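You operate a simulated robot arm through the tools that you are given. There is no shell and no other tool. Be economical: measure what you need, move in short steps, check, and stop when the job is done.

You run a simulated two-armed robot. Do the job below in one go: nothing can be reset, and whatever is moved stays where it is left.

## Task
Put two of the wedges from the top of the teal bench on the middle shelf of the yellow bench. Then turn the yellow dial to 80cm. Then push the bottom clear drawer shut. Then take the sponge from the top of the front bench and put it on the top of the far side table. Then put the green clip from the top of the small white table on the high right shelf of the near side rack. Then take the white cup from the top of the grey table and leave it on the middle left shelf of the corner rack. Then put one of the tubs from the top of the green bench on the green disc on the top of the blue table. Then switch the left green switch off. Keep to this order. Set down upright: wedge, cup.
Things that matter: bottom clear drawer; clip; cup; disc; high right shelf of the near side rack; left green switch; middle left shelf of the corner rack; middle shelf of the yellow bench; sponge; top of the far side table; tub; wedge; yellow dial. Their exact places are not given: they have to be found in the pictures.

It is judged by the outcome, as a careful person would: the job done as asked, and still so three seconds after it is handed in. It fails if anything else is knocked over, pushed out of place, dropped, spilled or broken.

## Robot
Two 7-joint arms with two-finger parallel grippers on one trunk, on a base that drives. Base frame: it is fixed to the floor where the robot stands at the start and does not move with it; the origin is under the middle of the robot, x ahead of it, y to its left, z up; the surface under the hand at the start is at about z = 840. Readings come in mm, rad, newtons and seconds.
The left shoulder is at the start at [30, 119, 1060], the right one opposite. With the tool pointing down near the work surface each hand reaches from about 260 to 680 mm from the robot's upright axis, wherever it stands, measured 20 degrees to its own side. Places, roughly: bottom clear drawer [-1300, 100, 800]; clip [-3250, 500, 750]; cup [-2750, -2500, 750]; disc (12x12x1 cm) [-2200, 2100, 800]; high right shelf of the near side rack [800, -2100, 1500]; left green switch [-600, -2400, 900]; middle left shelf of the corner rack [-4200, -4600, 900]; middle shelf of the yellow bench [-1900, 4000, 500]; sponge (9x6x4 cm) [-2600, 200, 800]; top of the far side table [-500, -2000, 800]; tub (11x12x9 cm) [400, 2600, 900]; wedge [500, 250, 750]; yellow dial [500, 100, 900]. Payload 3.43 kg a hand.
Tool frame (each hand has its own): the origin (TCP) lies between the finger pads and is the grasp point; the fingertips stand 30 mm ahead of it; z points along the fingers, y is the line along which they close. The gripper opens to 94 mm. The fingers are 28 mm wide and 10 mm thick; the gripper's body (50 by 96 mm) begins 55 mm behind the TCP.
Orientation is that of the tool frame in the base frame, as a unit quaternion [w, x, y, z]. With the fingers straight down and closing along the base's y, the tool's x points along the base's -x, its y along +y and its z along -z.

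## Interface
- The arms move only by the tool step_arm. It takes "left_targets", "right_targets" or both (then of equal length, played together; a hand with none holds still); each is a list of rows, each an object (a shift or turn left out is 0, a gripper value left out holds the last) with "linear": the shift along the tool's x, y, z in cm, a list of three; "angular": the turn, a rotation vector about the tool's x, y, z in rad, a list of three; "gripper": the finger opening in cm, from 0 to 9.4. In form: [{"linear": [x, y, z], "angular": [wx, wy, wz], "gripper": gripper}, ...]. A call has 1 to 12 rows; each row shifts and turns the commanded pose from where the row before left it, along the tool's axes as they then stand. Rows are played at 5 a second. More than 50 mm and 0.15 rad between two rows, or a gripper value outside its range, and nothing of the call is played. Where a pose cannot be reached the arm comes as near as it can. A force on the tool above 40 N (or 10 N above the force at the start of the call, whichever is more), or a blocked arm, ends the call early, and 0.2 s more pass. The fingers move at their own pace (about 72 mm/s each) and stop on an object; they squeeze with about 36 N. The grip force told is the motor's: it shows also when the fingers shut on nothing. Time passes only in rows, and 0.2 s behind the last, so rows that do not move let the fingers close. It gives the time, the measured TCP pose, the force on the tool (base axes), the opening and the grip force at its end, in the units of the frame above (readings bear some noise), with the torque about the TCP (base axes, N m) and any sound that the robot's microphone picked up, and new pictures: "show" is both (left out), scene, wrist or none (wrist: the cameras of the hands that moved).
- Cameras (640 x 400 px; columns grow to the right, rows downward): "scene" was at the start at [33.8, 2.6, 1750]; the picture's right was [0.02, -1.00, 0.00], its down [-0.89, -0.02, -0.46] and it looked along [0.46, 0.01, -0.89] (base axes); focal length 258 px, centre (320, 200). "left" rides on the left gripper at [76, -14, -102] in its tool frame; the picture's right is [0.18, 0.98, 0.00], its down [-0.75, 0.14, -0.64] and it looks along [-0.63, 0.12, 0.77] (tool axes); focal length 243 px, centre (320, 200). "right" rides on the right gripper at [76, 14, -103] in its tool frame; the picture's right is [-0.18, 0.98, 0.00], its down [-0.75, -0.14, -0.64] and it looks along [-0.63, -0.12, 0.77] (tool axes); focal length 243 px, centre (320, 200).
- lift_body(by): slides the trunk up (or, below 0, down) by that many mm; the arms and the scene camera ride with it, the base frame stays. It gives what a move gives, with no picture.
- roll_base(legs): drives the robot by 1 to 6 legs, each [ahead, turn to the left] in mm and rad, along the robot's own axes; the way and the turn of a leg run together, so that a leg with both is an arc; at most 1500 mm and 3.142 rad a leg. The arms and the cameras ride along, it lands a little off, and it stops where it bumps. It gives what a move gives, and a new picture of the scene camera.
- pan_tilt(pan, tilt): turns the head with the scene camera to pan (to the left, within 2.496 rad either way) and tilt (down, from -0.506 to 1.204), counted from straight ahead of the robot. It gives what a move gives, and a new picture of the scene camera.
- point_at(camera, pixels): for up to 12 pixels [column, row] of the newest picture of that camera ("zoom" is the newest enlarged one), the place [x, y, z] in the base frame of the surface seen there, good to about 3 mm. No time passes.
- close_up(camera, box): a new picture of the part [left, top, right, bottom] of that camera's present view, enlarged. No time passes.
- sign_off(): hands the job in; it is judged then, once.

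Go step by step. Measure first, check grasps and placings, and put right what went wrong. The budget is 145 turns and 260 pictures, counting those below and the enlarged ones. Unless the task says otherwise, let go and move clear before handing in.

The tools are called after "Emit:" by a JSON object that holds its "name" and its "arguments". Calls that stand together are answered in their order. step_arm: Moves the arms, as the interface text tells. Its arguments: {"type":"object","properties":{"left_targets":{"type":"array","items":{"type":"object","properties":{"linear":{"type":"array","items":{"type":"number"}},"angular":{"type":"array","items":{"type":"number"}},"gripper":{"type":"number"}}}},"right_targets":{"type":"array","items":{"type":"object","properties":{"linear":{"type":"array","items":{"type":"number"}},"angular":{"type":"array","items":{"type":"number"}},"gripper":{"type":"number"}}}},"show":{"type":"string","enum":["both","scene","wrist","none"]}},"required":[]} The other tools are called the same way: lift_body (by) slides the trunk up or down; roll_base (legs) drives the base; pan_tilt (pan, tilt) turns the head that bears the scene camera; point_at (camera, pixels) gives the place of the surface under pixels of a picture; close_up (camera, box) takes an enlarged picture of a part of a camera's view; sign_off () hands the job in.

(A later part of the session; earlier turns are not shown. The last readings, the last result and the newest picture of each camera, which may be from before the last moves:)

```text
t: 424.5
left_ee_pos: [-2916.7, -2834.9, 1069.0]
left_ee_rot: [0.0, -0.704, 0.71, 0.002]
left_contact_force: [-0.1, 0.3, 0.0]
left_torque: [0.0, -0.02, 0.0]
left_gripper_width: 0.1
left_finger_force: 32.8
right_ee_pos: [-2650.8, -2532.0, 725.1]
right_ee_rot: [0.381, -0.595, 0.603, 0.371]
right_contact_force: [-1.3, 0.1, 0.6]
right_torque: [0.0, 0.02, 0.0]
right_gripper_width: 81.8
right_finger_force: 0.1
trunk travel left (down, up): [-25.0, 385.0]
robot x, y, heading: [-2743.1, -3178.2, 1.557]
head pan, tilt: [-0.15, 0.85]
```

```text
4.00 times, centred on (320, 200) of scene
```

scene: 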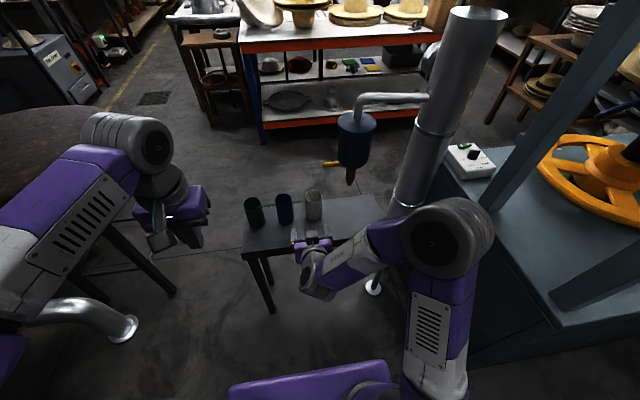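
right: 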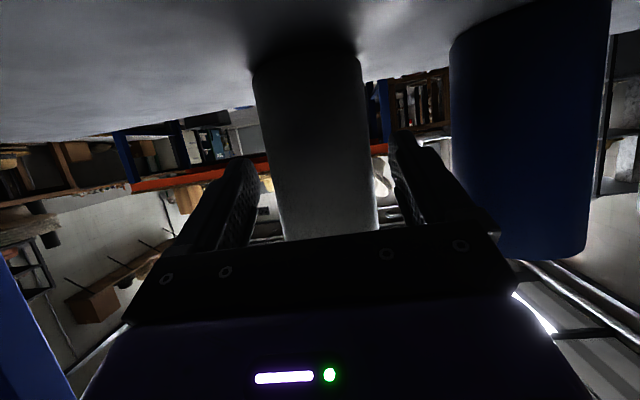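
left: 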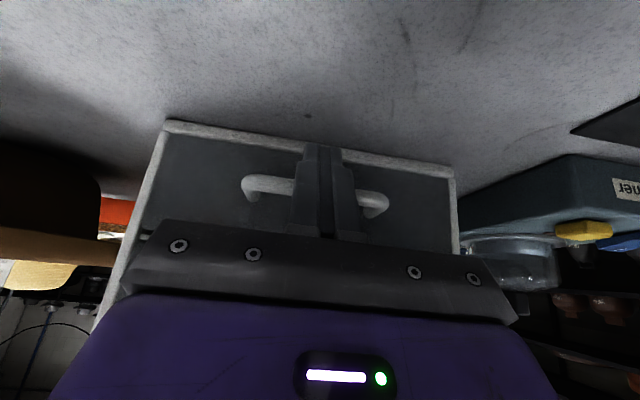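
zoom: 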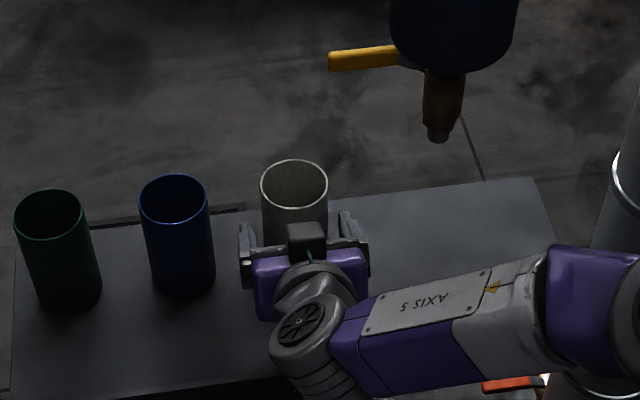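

The cup is between the fingers. 18 mm further, then close and lift slightly.

Emit:
{"name": "step_arm", "arguments": {"right_targets": [{"linear": [-0.8, 0, 1.65]}, {"gripper": 4.5}, {"gripper": 4.5}, {"gripper": 4.5}, {"linear": [-1.8, 0, -0.87]}, {"linear": [-0.9, 0, -0.43]}, {"linear": [1.76, 0, -3.66]}, {"linear": [1.76, 0, -3.66]}, {"linear": [1.76, 0, -3.66]}, {"linear": [1.76, 0, -3.66]}, {}], "show": "both"}}

```text
t: 424.9
left_ee_pos: [-2916.2, -2834.5, 1068.8]
left_ee_rot: [-0.001, -0.703, 0.711, 0.002]
left_contact_force: [-0.4, -0.2, 0.1]
left_torque: [-0.05, 0.02, 0.02]
left_gripper_width: 0.0
left_finger_force: 32.8
right_ee_pos: [-2652.6, -2528.6, 721.2]
right_ee_rot: [0.377, -0.6, 0.602, 0.369]
right_contact_force: [2.3, -11.9, 5.5]
right_torque: [-1.1, 0.04, 0.67]
right_gripper_width: 81.9
right_finger_force: 0.2
trunk travel left (down, up): [-25.0, 385.0]
robot x, y, heading: [-2743.3, -3175.8, 1.562]
head pan, tilt: [-0.15, 0.85]
stopped in row 1 (right hand): the force on the tool passed its limit at 50 N (the readings are from after the stop); the commanded pose is now the measured one
```

scene: 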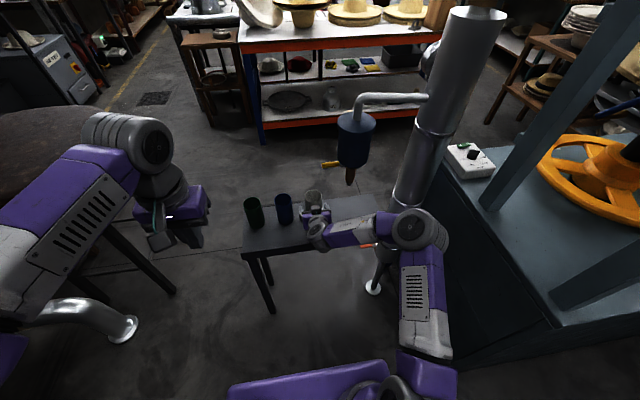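
right: 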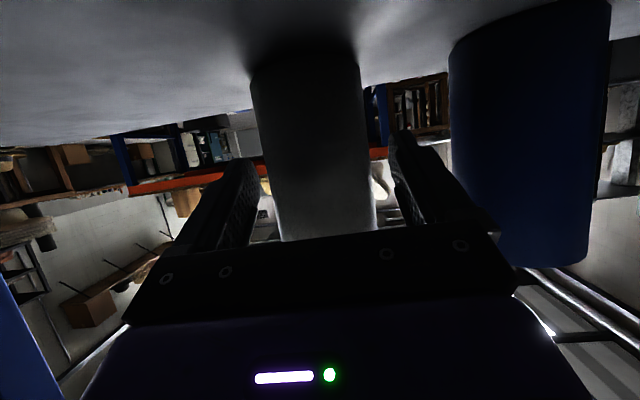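

The forearm/elbow seems to be touching the pipe on the right, so no further forward. The fingertips already pass the cup's middle; I ease back 2 mm and close here.

Emit:
{"name": "step_arm", "arguments": {"right_targets": [{"linear": [0.1, 0, -0.15], "gripper": 4.5}, {"gripper": 4.5}, {"gripper": 4.5}, {"gripper": 4.5}, {}], "show": "wrist"}}

Emit:
{"name": "close_up", "arguments": {"camera": "scene", "box": [280, 160, 440, 300]}}

```text
t: 426.1
left_ee_pos: [-2916.1, -2836.1, 1069.8]
left_ee_rot: [0.0, -0.704, 0.71, 0.002]
left_contact_force: [0.2, 0.2, -0.5]
left_torque: [-0.07, 0.03, -0.01]
left_gripper_width: 0.0
left_finger_force: 32.8
right_ee_pos: [-2652.0, -2530.3, 720.9]
right_ee_rot: [0.377, -0.599, 0.602, 0.369]
right_contact_force: [-0.9, 0.8, 1.4]
right_torque: [-0.02, 0.02, -0.02]
right_gripper_width: 60.6
right_finger_force: 36.1
trunk travel left (down, up): [-25.0, 385.0]
robot x, y, heading: [-2740.9, -3175.8, 1.559]
head pan, tilt: [-0.15, 0.85]
```

right: 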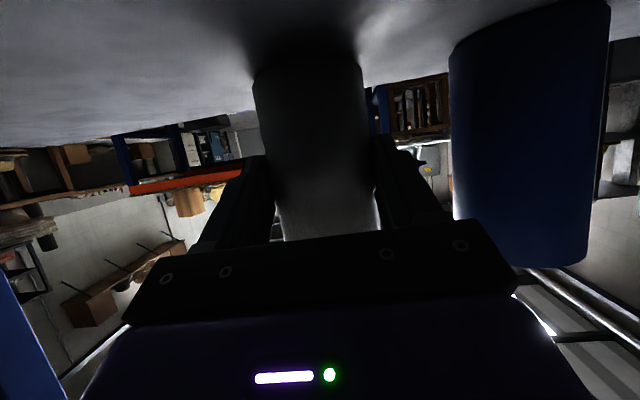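

```text
2.86 times, centred on (360, 230) of scene
```

zoom: 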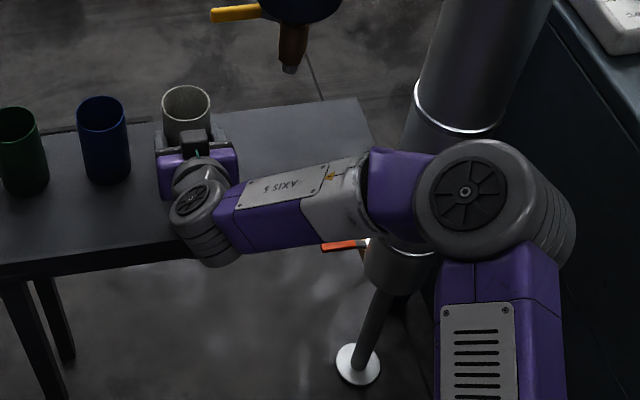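

Cup gripped (60.6 mm). I lift 30 mm and back the base straight out.

Emit:
{"name": "step_arm", "arguments": {"right_targets": [{"linear": [-0.9, 0, -0.43]}, {"linear": [-0.9, 0, -0.43]}, {"linear": [-0.9, 0, -0.43]}, {}], "show": "none"}}

Emit:
{"name": "roll_base", "arguments": {"legs": [[-350, 0]]}}

Emit:
{"name": "step_arm", "arguments": {"right_targets": [{}], "show": "wrist"}}

```text
t: 427.1
left_ee_pos: [-2915.2, -2835.2, 1070.0]
left_ee_rot: [0.0, -0.703, 0.711, 0.003]
left_contact_force: [-1.3, 0.1, -0.4]
left_torque: [0.04, 0.01, -0.01]
left_gripper_width: 0.2
left_finger_force: 32.7
right_ee_pos: [-2651.7, -2528.7, 749.9]
right_ee_rot: [0.377, -0.598, 0.603, 0.369]
right_contact_force: [0.3, -0.1, -1.0]
right_torque: [-0.01, 0.0, 0.02]
right_gripper_width: 60.7
right_finger_force: 36.2
trunk travel left (down, up): [-25.0, 385.0]
robot x, y, heading: [-2740.5, -3178.3, 1.555]
head pan, tilt: [-0.15, 0.85]
```

```text
t: 429.3
left_ee_pos: [-2917.8, -3182.1, 1070.6]
left_ee_rot: [0.0, -0.7, 0.714, 0.003]
left_contact_force: [0.0, -0.1, -0.6]
left_torque: [0.03, 0.02, 0.0]
left_gripper_width: 0.0
left_finger_force: 33.1
right_ee_pos: [-2650.7, -2877.9, 750.2]
right_ee_rot: [0.38, -0.595, 0.606, 0.366]
right_contact_force: [-0.9, -0.6, -1.0]
right_torque: [-0.03, 0.0, 0.0]
right_gripper_width: 56.3
right_finger_force: 36.2
trunk travel left (down, up): [-25.0, 385.0]
robot x, y, heading: [-2749.1, -3528.6, 1.547]
head pan, tilt: [-0.15, 0.85]
```

scene: 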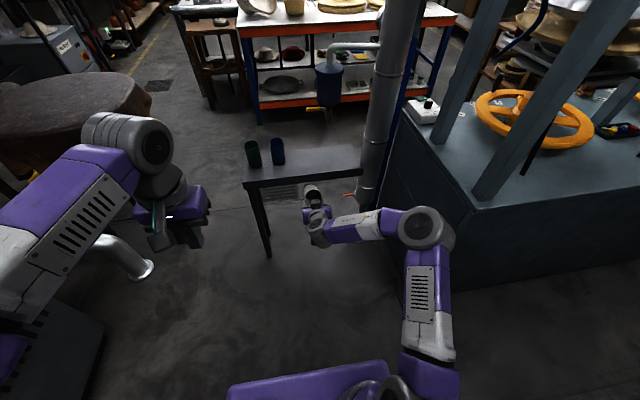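

```text
t: 429.7
left_ee_pos: [-2918.5, -3180.4, 1070.9]
left_ee_rot: [0.0, -0.7, 0.714, 0.002]
left_contact_force: [-0.5, -0.5, -0.5]
left_torque: [-0.02, -0.01, -0.03]
left_gripper_width: 0.3
left_finger_force: 32.8
right_ee_pos: [-2649.4, -2879.5, 750.2]
right_ee_rot: [0.379, -0.596, 0.606, 0.367]
right_contact_force: [-1.0, 0.2, -0.8]
right_torque: [-0.06, 0.02, -0.01]
right_gripper_width: 56.7
right_finger_force: 36.1
trunk travel left (down, up): [-25.0, 385.0]
robot x, y, heading: [-2745.3, -3530.2, 1.542]
head pan, tilt: [-0.15, 0.85]
```

right: 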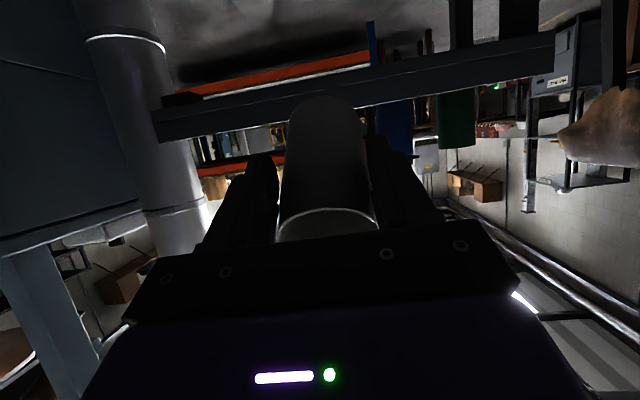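

The grip width dropped to 56.5 and the cup tipped in the fingers: an insecure hold near the tips. I look closely before setting it back on the table for a regrip.

Emit:
{"name": "close_up", "arguments": {"camera": "scene", "box": [280, 170, 360, 250]}}

Emit:
{"name": "point_at", "arguments": {"camera": "zoom", "pixels": [[305, 85], [335, 110], [300, 125], [270, 100], [290, 150], [320, 150], [305, 75]]}}

Emit:
{"name": "point_at", "arguments": {"camera": "right", "pixels": [[328, 105], [328, 130], [328, 160], [328, 190], [328, 208], [285, 230], [375, 228]]}}

```text
5.00 times, centred on (320, 210) of scene
```

zoom: 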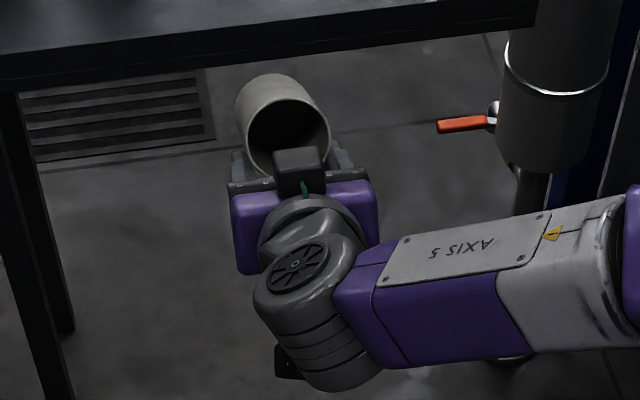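

```text
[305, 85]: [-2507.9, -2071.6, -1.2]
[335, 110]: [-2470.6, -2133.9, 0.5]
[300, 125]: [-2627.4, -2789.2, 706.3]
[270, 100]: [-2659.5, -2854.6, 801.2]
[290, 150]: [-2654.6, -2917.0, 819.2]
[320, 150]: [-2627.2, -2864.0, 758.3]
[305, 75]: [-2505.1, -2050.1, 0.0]
```

```text
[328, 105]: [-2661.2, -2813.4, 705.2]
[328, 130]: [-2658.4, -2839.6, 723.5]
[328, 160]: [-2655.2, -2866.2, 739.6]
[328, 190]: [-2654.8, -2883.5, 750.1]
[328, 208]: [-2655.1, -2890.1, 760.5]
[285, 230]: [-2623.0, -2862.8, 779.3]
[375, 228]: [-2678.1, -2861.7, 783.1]
```

The cup rotated ~54° about the finger axis (top toward the robot). I rotate the hand the other way in small steps so the cup becomes upright, then set it on the table's front and regrip.

Emit:
{"name": "step_arm", "arguments": {"right_targets": [{"angular": [0, 0.09, 0]}, {"angular": [0, 0.09, 0]}, {"angular": [0, 0.09, 0]}, {"angular": [0, 0.09, 0]}, {"angular": [0, 0.09, 0]}, {"angular": [0, 0.09, 0]}, {"angular": [0, 0.09, 0]}, {"angular": [0, 0.09, 0]}, {"angular": [0, 0.09, 0]}, {"angular": [0, 0.09, 0]}, {}], "show": "wrist"}}

Emit:
{"name": "close_up", "arguments": {"camera": "scene", "box": [270, 150, 370, 250]}}

```text
t: 432.1
left_ee_pos: [-2918.4, -3181.2, 1069.6]
left_ee_rot: [0.0, -0.7, 0.714, 0.003]
left_contact_force: [-0.1, 1.0, -0.1]
left_torque: [0.03, -0.01, 0.01]
left_gripper_width: 0.1
left_finger_force: 33.2
right_ee_pos: [-2650.1, -2879.6, 748.9]
right_ee_rot: [0.077, -0.696, 0.711, 0.071]
right_contact_force: [0.7, -0.1, -0.9]
right_torque: [-0.04, 0.01, 0.03]
right_gripper_width: 56.6
right_finger_force: 35.8
trunk travel left (down, up): [-25.0, 385.0]
robot x, y, heading: [-2748.7, -3524.5, 1.55]
head pan, tilt: [-0.15, 0.85]
```

right: 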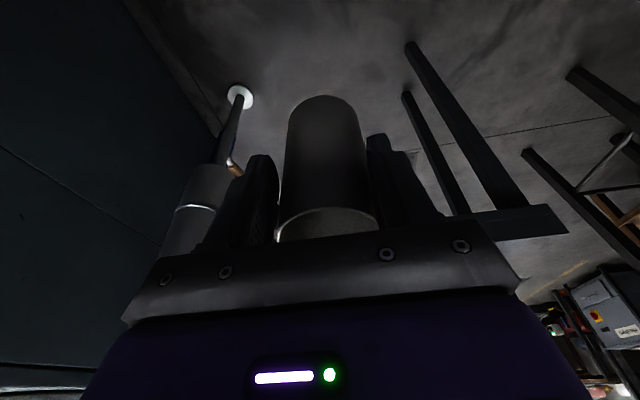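

```text
4.00 times, centred on (320, 200) of scene
```

zoom: 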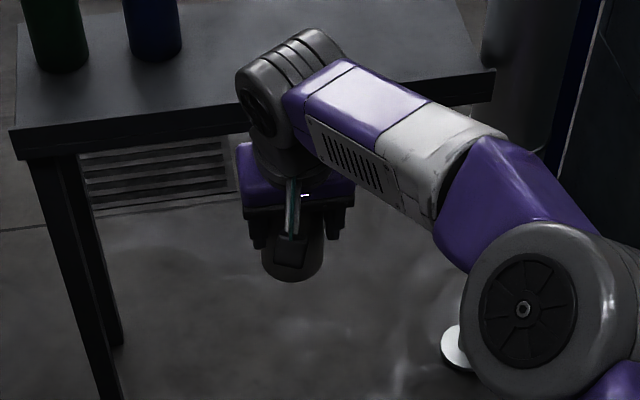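

Emit:
{"name": "point_at", "arguments": {"camera": "right", "pixels": [[328, 105], [328, 130], [328, 160], [328, 190], [328, 203], [328, 225], [328, 98]]}}

```text
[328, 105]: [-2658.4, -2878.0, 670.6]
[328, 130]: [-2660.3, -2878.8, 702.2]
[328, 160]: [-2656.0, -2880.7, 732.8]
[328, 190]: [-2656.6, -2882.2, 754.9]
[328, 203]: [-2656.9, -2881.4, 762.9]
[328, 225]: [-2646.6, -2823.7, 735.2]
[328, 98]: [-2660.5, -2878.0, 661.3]
```

The cup is upright again (near wall y≈-2880, bottom z≈660). I check elbow and pipe clearances for moving it to the table's front.

Emit:
{"name": "point_at", "arguments": {"camera": "scene", "pixels": [[400, 228], [425, 225], [390, 185], [378, 160], [370, 180], [383, 236], [388, 130], [350, 168], [310, 175], [250, 182]]}}

Emit:
{"name": "step_arm", "arguments": {"right_targets": [{"linear": [0.2, 1.0, -1.2]}, {"linear": [0.2, 1.0, -1.2]}, {"linear": [0.1, 1.0, -0.6]}, {}], "show": "scene"}}

```text
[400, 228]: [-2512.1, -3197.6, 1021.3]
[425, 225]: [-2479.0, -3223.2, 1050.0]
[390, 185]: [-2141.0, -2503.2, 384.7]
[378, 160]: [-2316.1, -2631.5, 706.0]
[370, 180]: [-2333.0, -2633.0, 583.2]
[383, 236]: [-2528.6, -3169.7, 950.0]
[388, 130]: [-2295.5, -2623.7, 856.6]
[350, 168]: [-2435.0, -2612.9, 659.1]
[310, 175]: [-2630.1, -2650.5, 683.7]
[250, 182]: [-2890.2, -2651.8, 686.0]
```

```text
t: 433.1
left_ee_pos: [-2917.5, -3182.3, 1069.4]
left_ee_rot: [0.0, -0.7, 0.714, 0.002]
left_contact_force: [0.1, -0.3, 0.8]
left_torque: [-0.03, 0.03, 0.02]
left_gripper_width: 0.0
left_finger_force: 33.4
right_ee_pos: [-2682.6, -2890.5, 778.5]
right_ee_rot: [0.077, -0.695, 0.711, 0.071]
right_contact_force: [-0.7, -0.4, 0.1]
right_torque: [-0.02, 0.02, 0.0]
right_gripper_width: 56.4
right_finger_force: 35.9
trunk travel left (down, up): [-25.0, 385.0]
robot x, y, heading: [-2745.4, -3527.5, 1.542]
head pan, tilt: [-0.15, 0.85]
```

scene: 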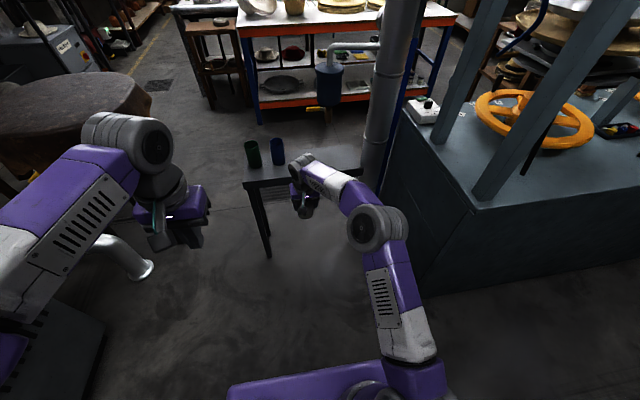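

Elbow clear of the pipe. I shift back right 20 mm and roll forward 255 mm to bring the cup over the table front.

Emit:
{"name": "step_arm", "arguments": {"right_targets": [{"linear": [0, -1.0, 0]}, {"linear": [0, -1.0, 0]}, {}], "show": "none"}}

Emit:
{"name": "roll_base", "arguments": {"legs": [[85, 0], [85, 0], [85, 0]]}}

Emit:
{"name": "step_arm", "arguments": {"right_targets": [{}], "show": "wrist"}}

Emit:
{"name": "point_at", "arguments": {"camera": "right", "pixels": [[328, 105], [328, 130], [328, 160], [328, 190], [328, 80], [328, 98]]}}

```text
t: 433.9
left_ee_pos: [-2918.3, -3181.2, 1070.1]
left_ee_rot: [0.0, -0.699, 0.715, 0.003]
left_contact_force: [-0.1, 0.5, 0.5]
left_torque: [-0.04, -0.02, 0.03]
left_gripper_width: 0.3
left_finger_force: 32.9
right_ee_pos: [-2661.9, -2889.0, 779.3]
right_ee_rot: [0.078, -0.694, 0.712, 0.071]
right_contact_force: [0.5, -0.7, -0.9]
right_torque: [-0.04, 0.04, 0.04]
right_gripper_width: 56.6
right_finger_force: 35.7
trunk travel left (down, up): [-25.0, 385.0]
robot x, y, heading: [-2749.3, -3525.2, 1.548]
head pan, tilt: [-0.15, 0.85]
```

```text
t: 436.4
left_ee_pos: [-2912.7, -2925.7, 1069.0]
left_ee_rot: [0.0, -0.7, 0.714, 0.003]
left_contact_force: [0.3, 0.4, -0.2]
left_torque: [-0.01, 0.03, 0.02]
left_gripper_width: 0.0
left_finger_force: 33.1
right_ee_pos: [-2656.2, -2633.5, 778.5]
right_ee_rot: [0.078, -0.696, 0.71, 0.071]
right_contact_force: [0.4, 0.2, -1.8]
right_torque: [0.01, -0.01, 0.0]
right_gripper_width: 56.5
right_finger_force: 36.2
trunk travel left (down, up): [-25.0, 385.0]
robot x, y, heading: [-2743.1, -3267.5, 1.544]
head pan, tilt: [-0.15, 0.85]
```

scene: 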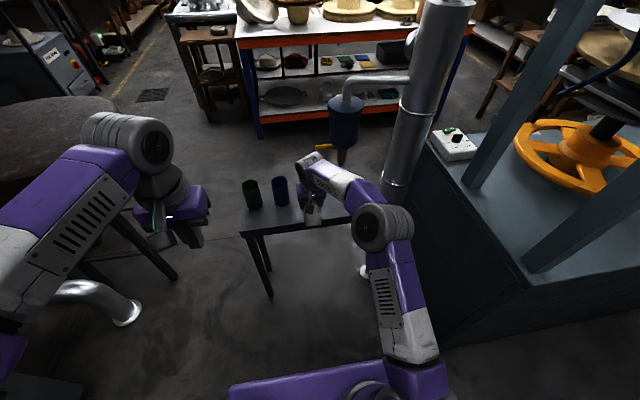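

```text
t: 436.8
left_ee_pos: [-2913.0, -2926.6, 1069.1]
left_ee_rot: [0.0, -0.7, 0.714, 0.003]
left_contact_force: [-0.3, -0.4, 0.1]
left_torque: [0.02, 0.01, 0.01]
left_gripper_width: 0.0
left_finger_force: 32.3
right_ee_pos: [-2654.9, -2634.1, 778.2]
right_ee_rot: [0.079, -0.695, 0.711, 0.071]
right_contact_force: [-0.4, -0.2, -1.5]
right_torque: [-0.03, 0.02, 0.03]
right_gripper_width: 56.6
right_finger_force: 36.0
trunk travel left (down, up): [-25.0, 385.0]
robot x, y, heading: [-2742.5, -3269.2, 1.547]
head pan, tilt: [-0.15, 0.85]
```

right: 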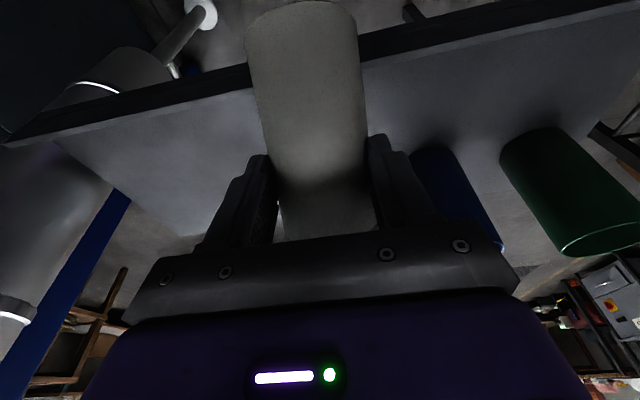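

```text
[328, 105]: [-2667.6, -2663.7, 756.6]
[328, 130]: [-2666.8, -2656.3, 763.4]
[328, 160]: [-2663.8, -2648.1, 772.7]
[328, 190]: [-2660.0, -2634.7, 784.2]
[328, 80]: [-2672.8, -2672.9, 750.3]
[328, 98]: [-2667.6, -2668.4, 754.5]
```

The table has a raised front lip (z≈686); the cup's bottom caught on it both times and swung. I raise 60 mm and turn the hand up 0.85 rad so the cup is upright again.

Emit:
{"name": "step_arm", "arguments": {"right_targets": [{"linear": [-0.6, 0, -2.9]}, {"linear": [-0.6, 0, -2.9]}, {"angular": [0, -0.14, 0]}, {"angular": [0, -0.14, 0]}, {"angular": [0, -0.14, 0]}, {"angular": [0, -0.14, 0]}, {"angular": [0, -0.14, 0]}, {"angular": [0, -0.14, 0]}, {}], "show": "both"}}

Emit:
{"name": "point_at", "arguments": {"camera": "right", "pixels": [[328, 50], [328, 80], [328, 105], [328, 130], [328, 160], [328, 190], [328, 225]]}}

```text
t: 438.8
left_ee_pos: [-2912.1, -2925.9, 1070.1]
left_ee_rot: [0.0, -0.7, 0.714, 0.002]
left_contact_force: [-0.8, 0.0, -0.8]
left_torque: [-0.01, 0.02, 0.02]
left_gripper_width: 0.0
left_finger_force: 33.1
right_ee_pos: [-2655.0, -2634.9, 838.0]
right_ee_rot: [0.362, -0.606, 0.616, 0.351]
right_contact_force: [0.3, -0.4, -0.1]
right_torque: [0.0, 0.0, -0.04]
right_gripper_width: 56.5
right_finger_force: 36.6
trunk travel left (down, up): [-25.0, 385.0]
robot x, y, heading: [-2739.6, -3269.0, 1.546]
head pan, tilt: [-0.15, 0.85]
```

scene: 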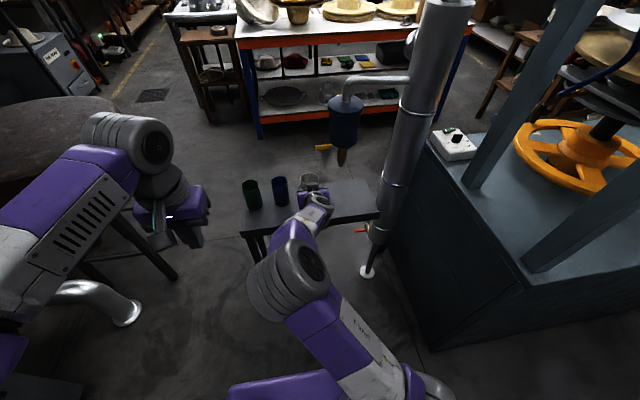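
right: 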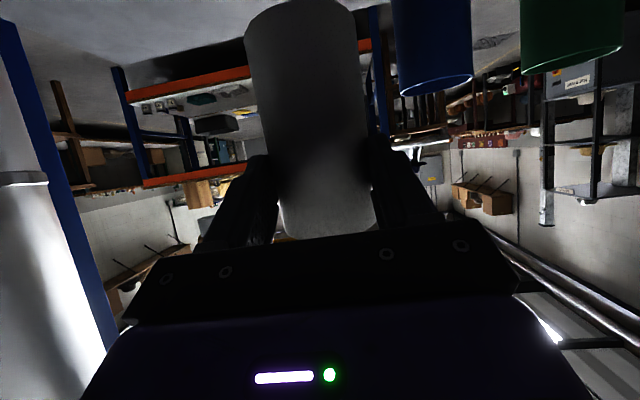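

```text
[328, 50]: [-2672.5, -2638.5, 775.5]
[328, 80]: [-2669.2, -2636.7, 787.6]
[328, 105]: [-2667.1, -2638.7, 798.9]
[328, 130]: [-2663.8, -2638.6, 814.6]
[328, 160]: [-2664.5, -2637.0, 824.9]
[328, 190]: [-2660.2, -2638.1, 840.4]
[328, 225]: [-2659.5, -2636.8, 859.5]
```

The cup is upright, level in the grip, with the arm folded inward now. I raise the trunk, draw the hand in, and drive to the corner rack.

Emit:
{"name": "lift_body", "arguments": {"by": 150}}

Emit:
{"name": "step_arm", "arguments": {"right_targets": [{"linear": [1.46, 0, -2.63]}, {"linear": [1.46, 0, -2.63]}, {"linear": [1.46, 0, -2.63]}, {"linear": [1.46, 0, -2.63]}], "show": "none"}}

Emit:
{"name": "pan_tilt", "arguments": {"pan": 0.0, "tilt": 0.6}}

Emit:
{"name": "roll_base", "arguments": {"legs": [[-430, 0], [0, 1.6], [1370, 0], [0, 1.56]]}}

```text
t: 440.5
left_ee_pos: [-2912.8, -2926.6, 1219.3]
left_ee_rot: [0.0, -0.7, 0.714, 0.002]
left_contact_force: [-0.9, 0.6, -0.6]
left_torque: [-0.02, -0.05, 0.0]
left_gripper_width: 0.0
left_finger_force: 33.1
right_ee_pos: [-2655.9, -2634.2, 988.4]
right_ee_rot: [0.362, -0.606, 0.617, 0.349]
right_contact_force: [-0.2, -0.4, -1.0]
right_torque: [-0.06, 0.05, -0.01]
right_gripper_width: 56.9
right_finger_force: 36.2
trunk travel left (down, up): [-175.0, 235.0]
robot x, y, heading: [-2743.7, -3270.6, 1.547]
head pan, tilt: [-0.15, 0.85]
```

```text
t: 441.5
left_ee_pos: [-2912.0, -2927.0, 1219.6]
left_ee_rot: [0.0, -0.701, 0.713, 0.003]
left_contact_force: [0.7, 0.2, -0.2]
left_torque: [-0.01, 0.01, -0.01]
left_gripper_width: 0.1
left_finger_force: 33.1
right_ee_pos: [-2660.7, -2757.1, 992.7]
right_ee_rot: [0.362, -0.606, 0.617, 0.35]
right_contact_force: [0.5, 0.4, -1.6]
right_torque: [-0.03, 0.01, 0.01]
right_gripper_width: 56.2
right_finger_force: 36.1
trunk travel left (down, up): [-175.0, 235.0]
robot x, y, heading: [-2739.2, -3279.9, 1.546]
head pan, tilt: [-0.15, 0.85]
```

```text
t: 442.3
left_ee_pos: [-2912.2, -2925.4, 1220.3]
left_ee_rot: [0.0, -0.7, 0.714, 0.003]
left_contact_force: [-0.7, 0.5, -0.4]
left_torque: [0.01, 0.02, 0.04]
left_gripper_width: 0.0
left_finger_force: 32.7
right_ee_pos: [-2662.4, -2757.1, 993.2]
right_ee_rot: [0.362, -0.606, 0.617, 0.349]
right_contact_force: [-0.9, -0.1, -1.4]
right_torque: [0.02, 0.02, 0.0]
right_gripper_width: 56.6
right_finger_force: 36.0
trunk travel left (down, up): [-175.0, 235.0]
robot x, y, heading: [-2743.2, -3274.4, 1.546]
head pan, tilt: [0.0, 0.6]
```

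scene: 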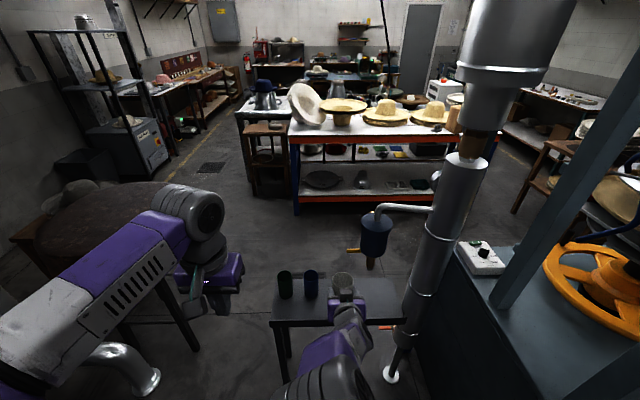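

```text
t: 459.1
left_ee_pos: [-3974.6, -4062.0, 1219.5]
left_ee_rot: [0.003, 0.717, 0.697, 0.0]
left_contact_force: [-0.4, 1.4, 0.3]
left_torque: [0.01, 0.02, -0.01]
left_gripper_width: 0.2
left_finger_force: 33.0
right_ee_pos: [-4225.6, -4230.3, 992.9]
right_ee_rot: [0.349, 0.618, 0.604, -0.362]
right_contact_force: [0.0, 0.0, -1.5]
right_torque: [0.02, 0.0, 0.01]
right_gripper_width: 56.6
right_finger_force: 35.8
trunk travel left (down, up): [-175.0, 235.0]
robot x, y, heading: [-4144.6, -3717.7, -1.601]
head pan, tilt: [0.0, 0.6]
```

scene: 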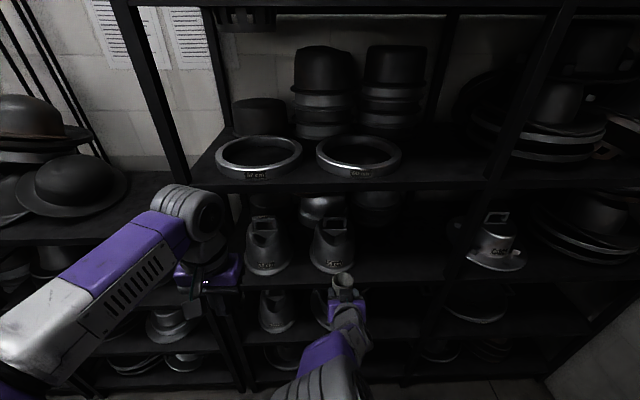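

I'm facing the corner rack. I measure its left bay shelves to find the one at z≈900 and the free space.

Emit:
{"name": "close_up", "arguments": {"camera": "scene", "box": [200, 140, 520, 340]}}

Emit:
{"name": "point_at", "arguments": {"camera": "scene", "pixels": [[410, 180], [400, 270], [400, 280], [310, 285], [400, 335], [440, 240], [400, 262], [490, 160], [190, 160], [330, 265], [265, 265], [430, 262]]}}

```text
2.00 times, centred on (360, 240) of scene
```

zoom: 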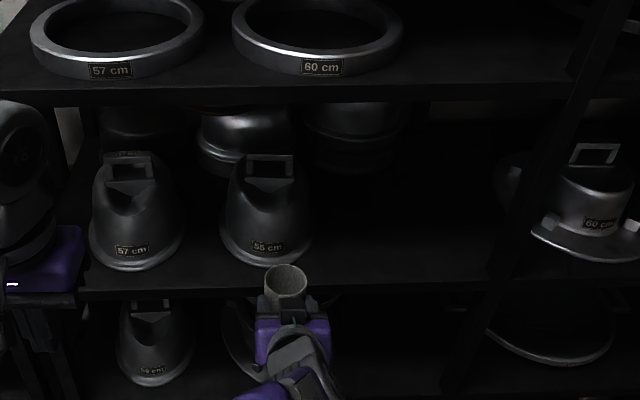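

```text
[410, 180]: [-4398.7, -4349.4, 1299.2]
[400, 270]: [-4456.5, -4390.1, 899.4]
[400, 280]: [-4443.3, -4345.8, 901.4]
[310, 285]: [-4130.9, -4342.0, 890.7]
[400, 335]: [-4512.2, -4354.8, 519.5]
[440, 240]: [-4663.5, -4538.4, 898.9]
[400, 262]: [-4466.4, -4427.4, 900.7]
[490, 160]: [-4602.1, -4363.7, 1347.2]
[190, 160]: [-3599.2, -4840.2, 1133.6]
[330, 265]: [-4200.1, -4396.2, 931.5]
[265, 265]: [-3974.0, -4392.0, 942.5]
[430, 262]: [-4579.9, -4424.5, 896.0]
```

Middle left shelf: z=900, front y=-4344, free right of the "58 cm" block around x≈-4400. I shift the hand 175 mm right and 30 mm up, then roll forward 160 mm.

Emit:
{"name": "step_arm", "arguments": {"right_targets": [{"linear": [-0.65, -4.4, -0.37]}, {"linear": [-0.65, -4.4, -0.37]}, {"linear": [-0.65, -4.4, -0.37]}, {"linear": [-0.65, -4.2, -0.37]}, {}], "show": "none"}}

Emit:
{"name": "roll_base", "arguments": {"legs": [[80, 0], [80, 0]]}}

Emit:
{"name": "step_arm", "arguments": {"right_targets": [{}], "show": "wrist"}}

Emit:
{"name": "point_at", "arguments": {"camera": "right", "pixels": [[328, 15], [328, 30], [328, 50], [328, 105], [328, 160], [328, 190], [328, 225], [300, 8]]}}

```text
t: 460.3
left_ee_pos: [-3974.7, -4063.0, 1219.7]
left_ee_rot: [0.002, 0.717, 0.697, 0.0]
left_contact_force: [0.8, -1.2, -0.2]
left_torque: [0.01, -0.01, -0.01]
left_gripper_width: 0.0
left_finger_force: 32.5
right_ee_pos: [-4397.9, -4224.0, 1024.7]
right_ee_rot: [0.347, 0.619, 0.604, -0.363]
right_contact_force: [0.7, -0.1, -1.2]
right_torque: [0.04, 0.0, 0.01]
right_gripper_width: 56.6
right_finger_force: 36.1
trunk travel left (down, up): [-175.0, 235.0]
robot x, y, heading: [-4142.5, -3719.1, -1.605]
head pan, tilt: [0.0, 0.6]
```

```text
t: 462.0
left_ee_pos: [-3978.8, -4221.6, 1219.7]
left_ee_rot: [0.001, 0.716, 0.698, 0.001]
left_contact_force: [0.3, -0.5, 0.1]
left_torque: [0.02, -0.03, 0.01]
left_gripper_width: 0.0
left_finger_force: 33.4
right_ee_pos: [-4402.2, -4384.1, 1024.4]
right_ee_rot: [0.348, 0.619, 0.604, -0.362]
right_contact_force: [0.6, 0.3, -1.0]
right_torque: [0.04, 0.01, -0.03]
right_gripper_width: 56.7
right_finger_force: 35.4
trunk travel left (down, up): [-175.0, 235.0]
robot x, y, heading: [-4146.7, -3875.1, -1.601]
head pan, tilt: [0.0, 0.6]
```

scene: 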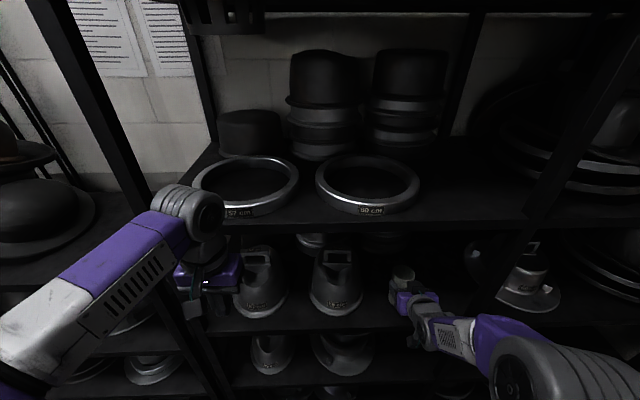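

```text
t: 462.4
left_ee_pos: [-3979.0, -4219.9, 1220.3]
left_ee_rot: [0.003, 0.716, 0.698, 0.0]
left_contact_force: [-0.3, 0.6, -0.5]
left_torque: [0.0, -0.03, -0.01]
left_gripper_width: 0.0
left_finger_force: 32.7
right_ee_pos: [-4402.6, -4382.7, 1025.6]
right_ee_rot: [0.348, 0.619, 0.605, -0.362]
right_contact_force: [-1.3, 0.1, -1.0]
right_torque: [-0.01, 0.0, -0.01]
right_gripper_width: 56.8
right_finger_force: 36.1
trunk travel left (down, up): [-175.0, 235.0]
robot x, y, heading: [-4149.2, -3875.4, -1.599]
head pan, tilt: [0.0, 0.6]
```

right: 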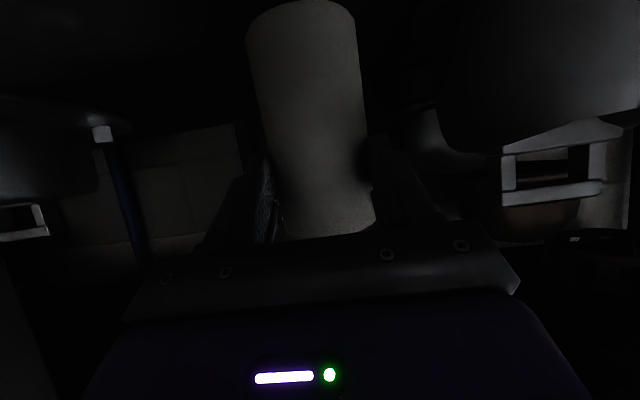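

```text
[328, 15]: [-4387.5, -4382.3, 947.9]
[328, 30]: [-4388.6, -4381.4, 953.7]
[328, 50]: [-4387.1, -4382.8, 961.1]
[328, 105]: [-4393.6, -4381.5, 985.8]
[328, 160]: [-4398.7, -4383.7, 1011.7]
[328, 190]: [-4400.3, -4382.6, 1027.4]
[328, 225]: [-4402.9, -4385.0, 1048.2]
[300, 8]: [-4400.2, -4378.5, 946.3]
```

Cup bottom is at z≈944, upright. I lower 45 mm onto the shelf, release, and draw straight back.

Emit:
{"name": "step_arm", "arguments": {"right_targets": [{"linear": [2.6, 0, 1.48]}, {"linear": [0.7, 0, 0.4]}, {"linear": [0.26, 0, 0.15]}, {"linear": [0.22, 0, 0.12]}, {}, {"gripper": 7.6}, {"gripper": 7.6}, {"gripper": 7.6}], "show": "wrist"}}

```text
t: 464.2
left_ee_pos: [-3979.7, -4221.1, 1219.6]
left_ee_rot: [0.002, 0.716, 0.698, 0.0]
left_contact_force: [-1.1, 0.3, -1.1]
left_torque: [0.01, 0.0, 0.02]
left_gripper_width: 0.3
left_finger_force: 33.2
right_ee_pos: [-4404.1, -4384.0, 982.2]
right_ee_rot: [0.348, 0.619, 0.604, -0.362]
right_contact_force: [0.2, -0.5, -0.1]
right_torque: [0.01, -0.02, -0.01]
right_gripper_width: 76.0
right_finger_force: 0.0
trunk travel left (down, up): [-175.0, 235.0]
robot x, y, heading: [-4149.7, -3873.4, -1.603]
head pan, tilt: [0.0, 0.6]
```

right: 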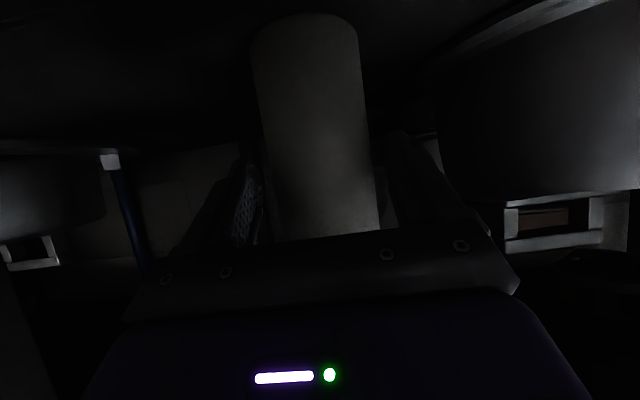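

The cup stands free between the open fingers. I withdraw, check it, and tuck the arm.

Emit:
{"name": "step_arm", "arguments": {"right_targets": [{"linear": [1.48, 0, -2.61]}, {"linear": [1.48, 0, -2.61]}, {"linear": [1.48, 0, -2.61]}, {"linear": [1.48, 0, -2.61]}, {"linear": [-1, 2, -2], "angular": [0, 0.15, 0]}, {"linear": [-1, 4, -2], "angular": [0, 0.15, 0]}, {"linear": [-1, 4, -2], "angular": [0, 0.15, 0]}, {"linear": [0, 4, -1], "angular": [0, 0.15, 0]}, {"linear": [0, 2, -1], "angular": [0, 0.15, 0]}, {"angular": [0, 0.15, 0]}, {"angular": [0, 0.15, 0]}], "show": "scene"}}

Emit:
{"name": "lift_body", "arguments": {"by": 150}}

Emit:
{"name": "close_up", "arguments": {"camera": "scene", "box": [300, 200, 540, 350]}}

Emit:
{"name": "roll_base", "arguments": {"legs": [[-155, 0], [0, 1.6], [1500, 0], [1500, 0]]}}

```text
t: 466.6
left_ee_pos: [-3979.0, -4221.3, 1219.6]
left_ee_rot: [0.003, 0.715, 0.699, 0.0]
left_contact_force: [-1.5, -0.9, -0.4]
left_torque: [0.0, -0.02, 0.0]
left_gripper_width: 0.1
left_finger_force: 32.5
right_ee_pos: [-4249.9, -4276.7, 1063.5]
right_ee_rot: [-0.002, 0.716, 0.698, -0.003]
right_contact_force: [0.0, -0.6, -0.3]
right_torque: [-0.01, -0.01, 0.03]
right_gripper_width: 75.7
right_finger_force: 0.1
right hand out of reach, approached as far as the arm can: row 3, 4
trunk travel left (down, up): [-175.0, 235.0]
robot x, y, heading: [-4145.0, -3877.5, -1.597]
head pan, tilt: [0.0, 0.6]
```

scene: 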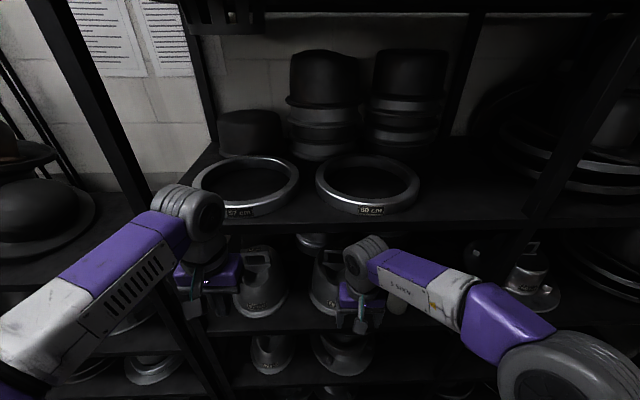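

```text
t: 468.3
left_ee_pos: [-3979.6, -4222.8, 1369.0]
left_ee_rot: [0.002, 0.715, 0.699, 0.0]
left_contact_force: [0.1, -0.1, 0.4]
left_torque: [0.02, -0.02, 0.01]
left_gripper_width: 0.1
left_finger_force: 33.0
right_ee_pos: [-4251.1, -4276.8, 1213.6]
right_ee_rot: [-0.001, 0.717, 0.697, -0.004]
right_contact_force: [0.4, 0.3, -1.3]
right_torque: [-0.01, -0.02, -0.01]
right_gripper_width: 75.9
right_finger_force: 0.1
trunk travel left (down, up): [-325.0, 85.0]
robot x, y, heading: [-4147.9, -3874.3, -1.601]
head pan, tilt: [0.0, 0.6]
```

```text
2.67 times, centred on (420, 275) of scene
```

zoom: 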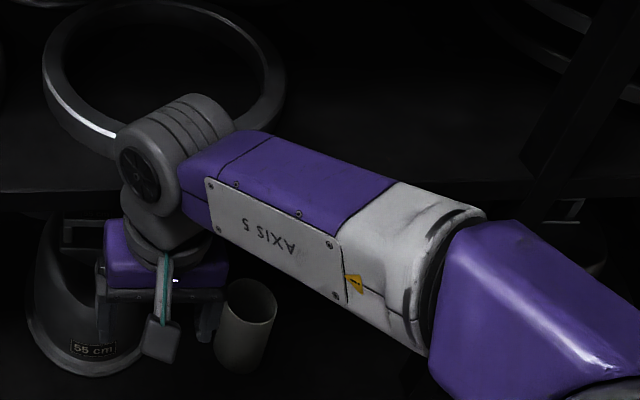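

```text
t: 487.4
left_ee_pos: [-853.5, -3591.7, 1369.2]
left_ee_rot: [0.002, 0.012, 1.0, 0.002]
left_contact_force: [0.4, -0.7, 0.0]
left_torque: [0.0, 0.0, -0.03]
left_gripper_width: 0.2
left_finger_force: 33.0
right_ee_pos: [-797.0, -3861.9, 1212.2]
right_ee_rot: [0.003, 0.012, 1.0, -0.003]
right_contact_force: [0.0, 0.3, 0.7]
right_torque: [0.03, 0.01, 0.0]
right_gripper_width: 76.2
right_finger_force: 0.1
trunk travel left (down, up): [-325.0, 85.0]
robot x, y, heading: [-1197.5, -3761.7, -0.027]
head pan, tilt: [0.0, 0.6]
```

scene: 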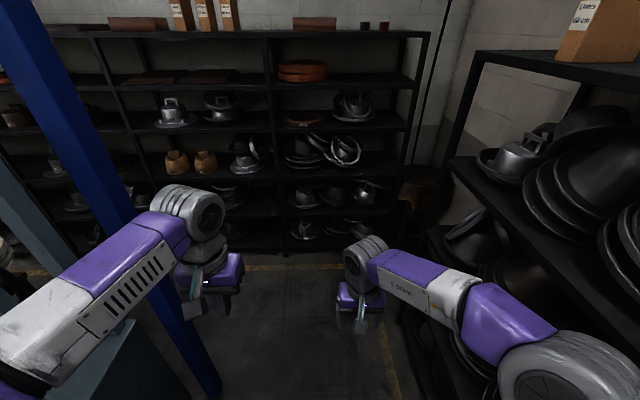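

The cup stands upright on the middle left shelf. I go on east and north up the aisle.

Emit:
{"name": "roll_base", "arguments": {"legs": [[1280, 0], [0, 1.598], [1300, 0], [380, 0]]}}

```text
t: 505.9
left_ee_pos: [-99.0, -1751.6, 1370.1]
left_ee_rot: [0.0, -0.706, 0.708, 0.002]
left_contact_force: [-0.9, -1.2, -0.3]
left_torque: [0.0, 0.03, -0.02]
left_gripper_width: 0.0
left_finger_force: 32.8
right_ee_pos: [172.1, -1689.0, 1212.9]
right_ee_rot: [0.004, -0.704, 0.71, -0.001]
right_contact_force: [0.2, -0.2, -0.1]
right_torque: [0.02, -0.01, 0.02]
right_gripper_width: 76.1
right_finger_force: 0.0
trunk travel left (down, up): [-325.0, 85.0]
robot x, y, heading: [80.4, -2096.7, 1.563]
head pan, tilt: [0.0, 0.6]
```

scene: 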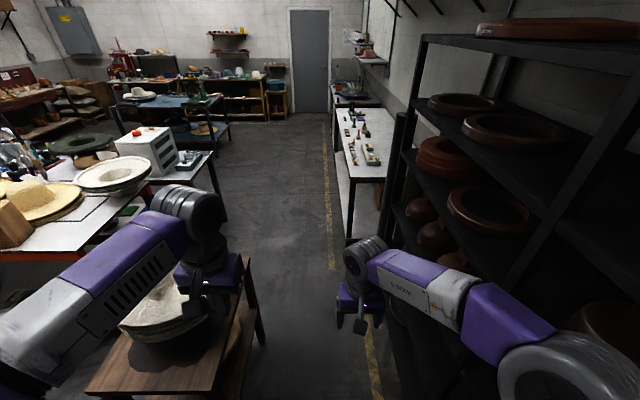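

Emit:
{"name": "roll_base", "arguments": {"legs": [[1300, 0], [0, 0.231], [1500, 0], [0, -0.26], [1500, 0], [250, 0]]}}

Emit:
{"name": "pan_tilt", "arguments": {"pan": -1.3, "tilt": 0.75}}

```text
t: 529.9
left_ee_pos: [-331.2, 2847.1, 1370.3]
left_ee_rot: [0.001, -0.693, 0.721, 0.002]
left_contact_force: [0.7, -0.5, 1.0]
left_torque: [-0.02, -0.01, -0.01]
left_gripper_width: 0.1
left_finger_force: 32.5
right_ee_pos: [-59.6, 2897.9, 1212.7]
right_ee_rot: [0.004, -0.693, 0.721, -0.001]
right_contact_force: [1.0, 0.1, 0.7]
right_torque: [-0.01, -0.04, 0.03]
right_gripper_width: 75.9
right_finger_force: 0.0
trunk travel left (down, up): [-325.0, 85.0]
robot x, y, heading: [-168.0, 2499.4, 1.523]
head pan, tilt: [0.0, 0.6]
```

scene: 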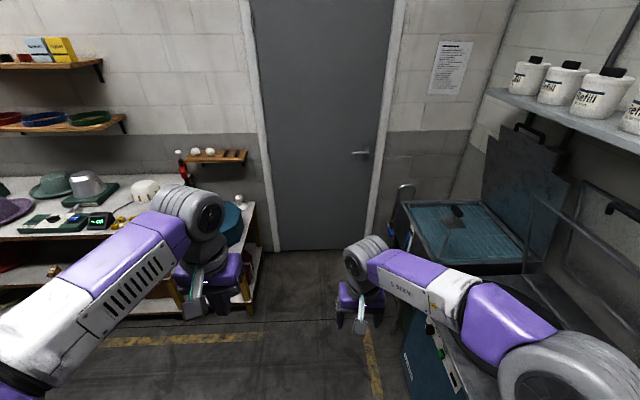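

```text
t: 531.4
left_ee_pos: [-331.1, 2847.0, 1370.7]
left_ee_rot: [0.0, -0.693, 0.721, 0.003]
left_contact_force: [-0.4, -1.2, -0.4]
left_torque: [-0.01, -0.01, 0.01]
left_gripper_width: 0.0
left_finger_force: 33.2
right_ee_pos: [-62.0, 2899.4, 1213.1]
right_ee_rot: [0.004, -0.692, 0.722, -0.001]
right_contact_force: [-0.8, -0.3, -0.1]
right_torque: [0.01, -0.03, 0.0]
right_gripper_width: 75.6
right_finger_force: 0.1
trunk travel left (down, up): [-325.0, 85.0]
robot x, y, heading: [-168.0, 2500.1, 1.532]
head pan, tilt: [-1.3, 0.75]
```

scene: 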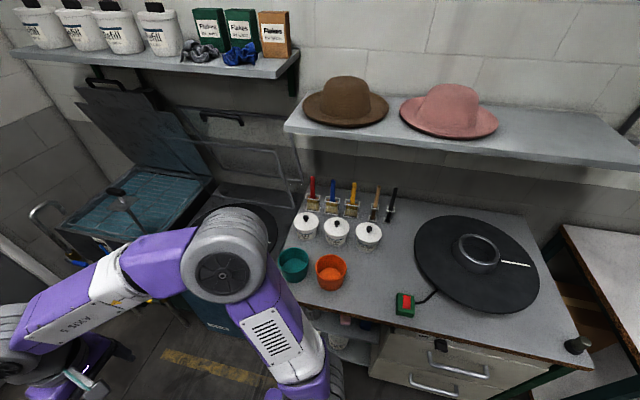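

Candidates for tubs are the teal (294,265) and orange (331,271) vessels; the white lidded ones stand behind. I enlarge and measure.

Emit:
{"name": "close_up", "arguments": {"camera": "scene", "box": [265, 195, 393, 305]}}

Emit:
{"name": "point_at", "arguments": {"camera": "scene", "pixels": [[278, 257], [309, 256], [294, 250], [293, 281], [315, 262], [347, 262], [331, 257], [331, 290], [331, 272], [294, 266], [368, 225], [368, 243]]}}

```text
3.64 times, centred on (329, 250) of scene
```

zoom: 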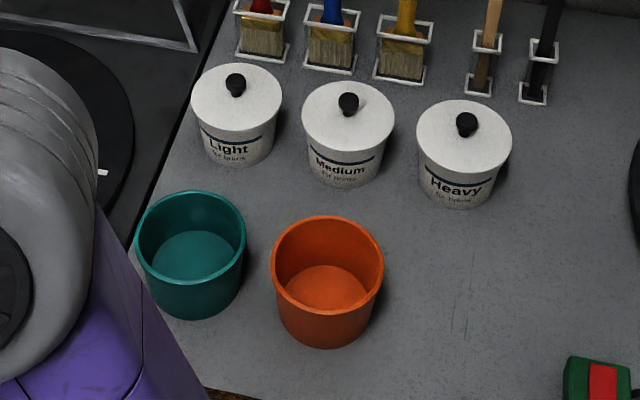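

```text
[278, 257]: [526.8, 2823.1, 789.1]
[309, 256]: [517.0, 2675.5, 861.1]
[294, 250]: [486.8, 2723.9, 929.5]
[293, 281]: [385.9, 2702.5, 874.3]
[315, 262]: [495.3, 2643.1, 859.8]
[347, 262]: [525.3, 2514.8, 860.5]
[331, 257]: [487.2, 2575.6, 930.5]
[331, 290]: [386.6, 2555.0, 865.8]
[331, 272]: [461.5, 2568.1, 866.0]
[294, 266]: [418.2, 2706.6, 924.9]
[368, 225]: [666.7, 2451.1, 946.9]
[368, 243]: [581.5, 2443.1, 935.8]
```

Open tubs Ø≈120, rim z≈930, on the bench at z 860: orange at ≈(432,2570). I will pinch its right-hand wall (y≈2510) with the right hand. First position the base at (-165,2600) facing +x.

Emit:
{"name": "roll_base", "arguments": {"legs": [[97, 0], [0, -1.53]]}}

Emit:
{"name": "pan_tilt", "arguments": {"pan": 0.0, "tilt": 0.95}}

Emit:
{"name": "close_up", "arguments": {"camera": "scene", "box": [240, 110, 400, 210]}}

```text
t: 536.3
left_ee_pos: [179.6, 2768.5, 1370.1]
left_ee_rot: [0.002, 0.004, 1.0, 0.002]
left_contact_force: [-0.6, -0.8, 0.3]
left_torque: [0.02, 0.01, 0.0]
left_gripper_width: 0.0
left_finger_force: 33.3
right_ee_pos: [239.8, 2498.2, 1214.1]
right_ee_rot: [0.002, 0.006, 1.0, -0.004]
right_contact_force: [0.4, 0.2, 0.1]
right_torque: [0.01, 0.03, 0.01]
right_gripper_width: 76.1
right_finger_force: 0.0
trunk travel left (down, up): [-325.0, 85.0]
robot x, y, heading: [-163.2, 2594.4, -0.013]
head pan, tilt: [-1.3, 0.75]
```

scene: 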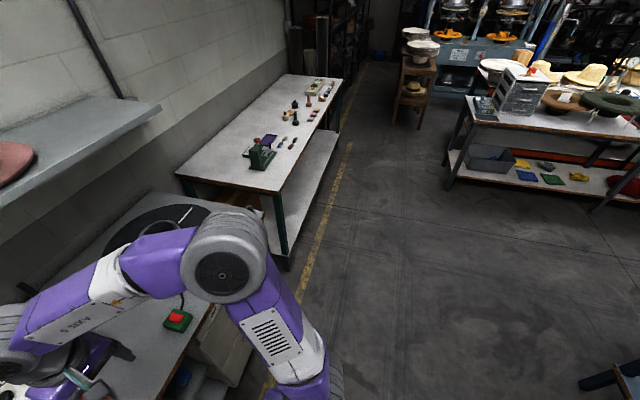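

```text
t: 537.8
left_ee_pos: [179.0, 2768.8, 1370.4]
left_ee_rot: [0.001, 0.005, 1.0, 0.002]
left_contact_force: [-0.1, 0.7, -0.6]
left_torque: [-0.02, -0.01, -0.01]
left_gripper_width: 0.0
left_finger_force: 32.8
right_ee_pos: [239.6, 2498.0, 1212.9]
right_ee_rot: [0.002, 0.006, 1.0, -0.003]
right_contact_force: [0.9, -0.1, -0.7]
right_torque: [-0.02, 0.0, -0.02]
right_gripper_width: 76.4
right_finger_force: 0.1
trunk travel left (down, up): [-325.0, 85.0]
robot x, y, heading: [-165.7, 2597.4, -0.014]
head pan, tilt: [0.0, 0.949]
```

scene: 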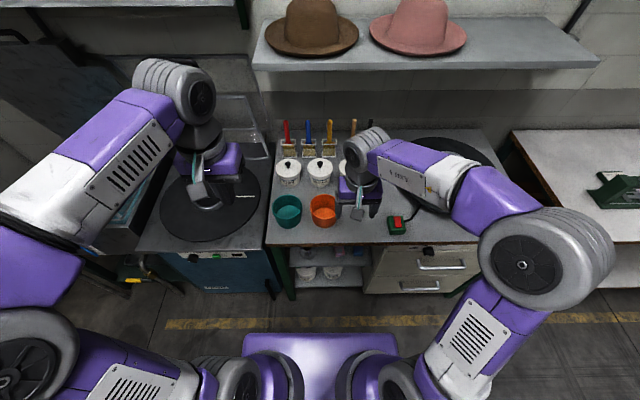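

```text
4.00 times, centred on (320, 160) of scene
```

zoom: 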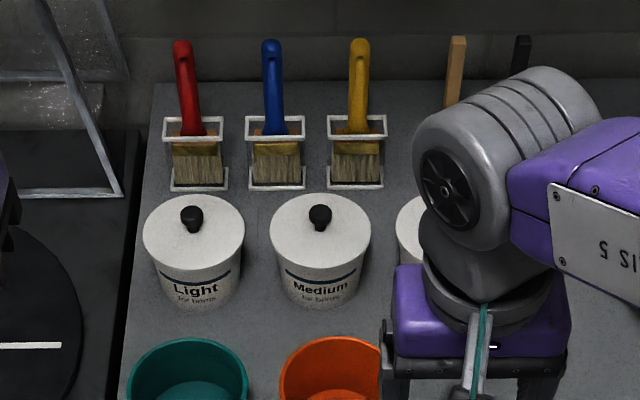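

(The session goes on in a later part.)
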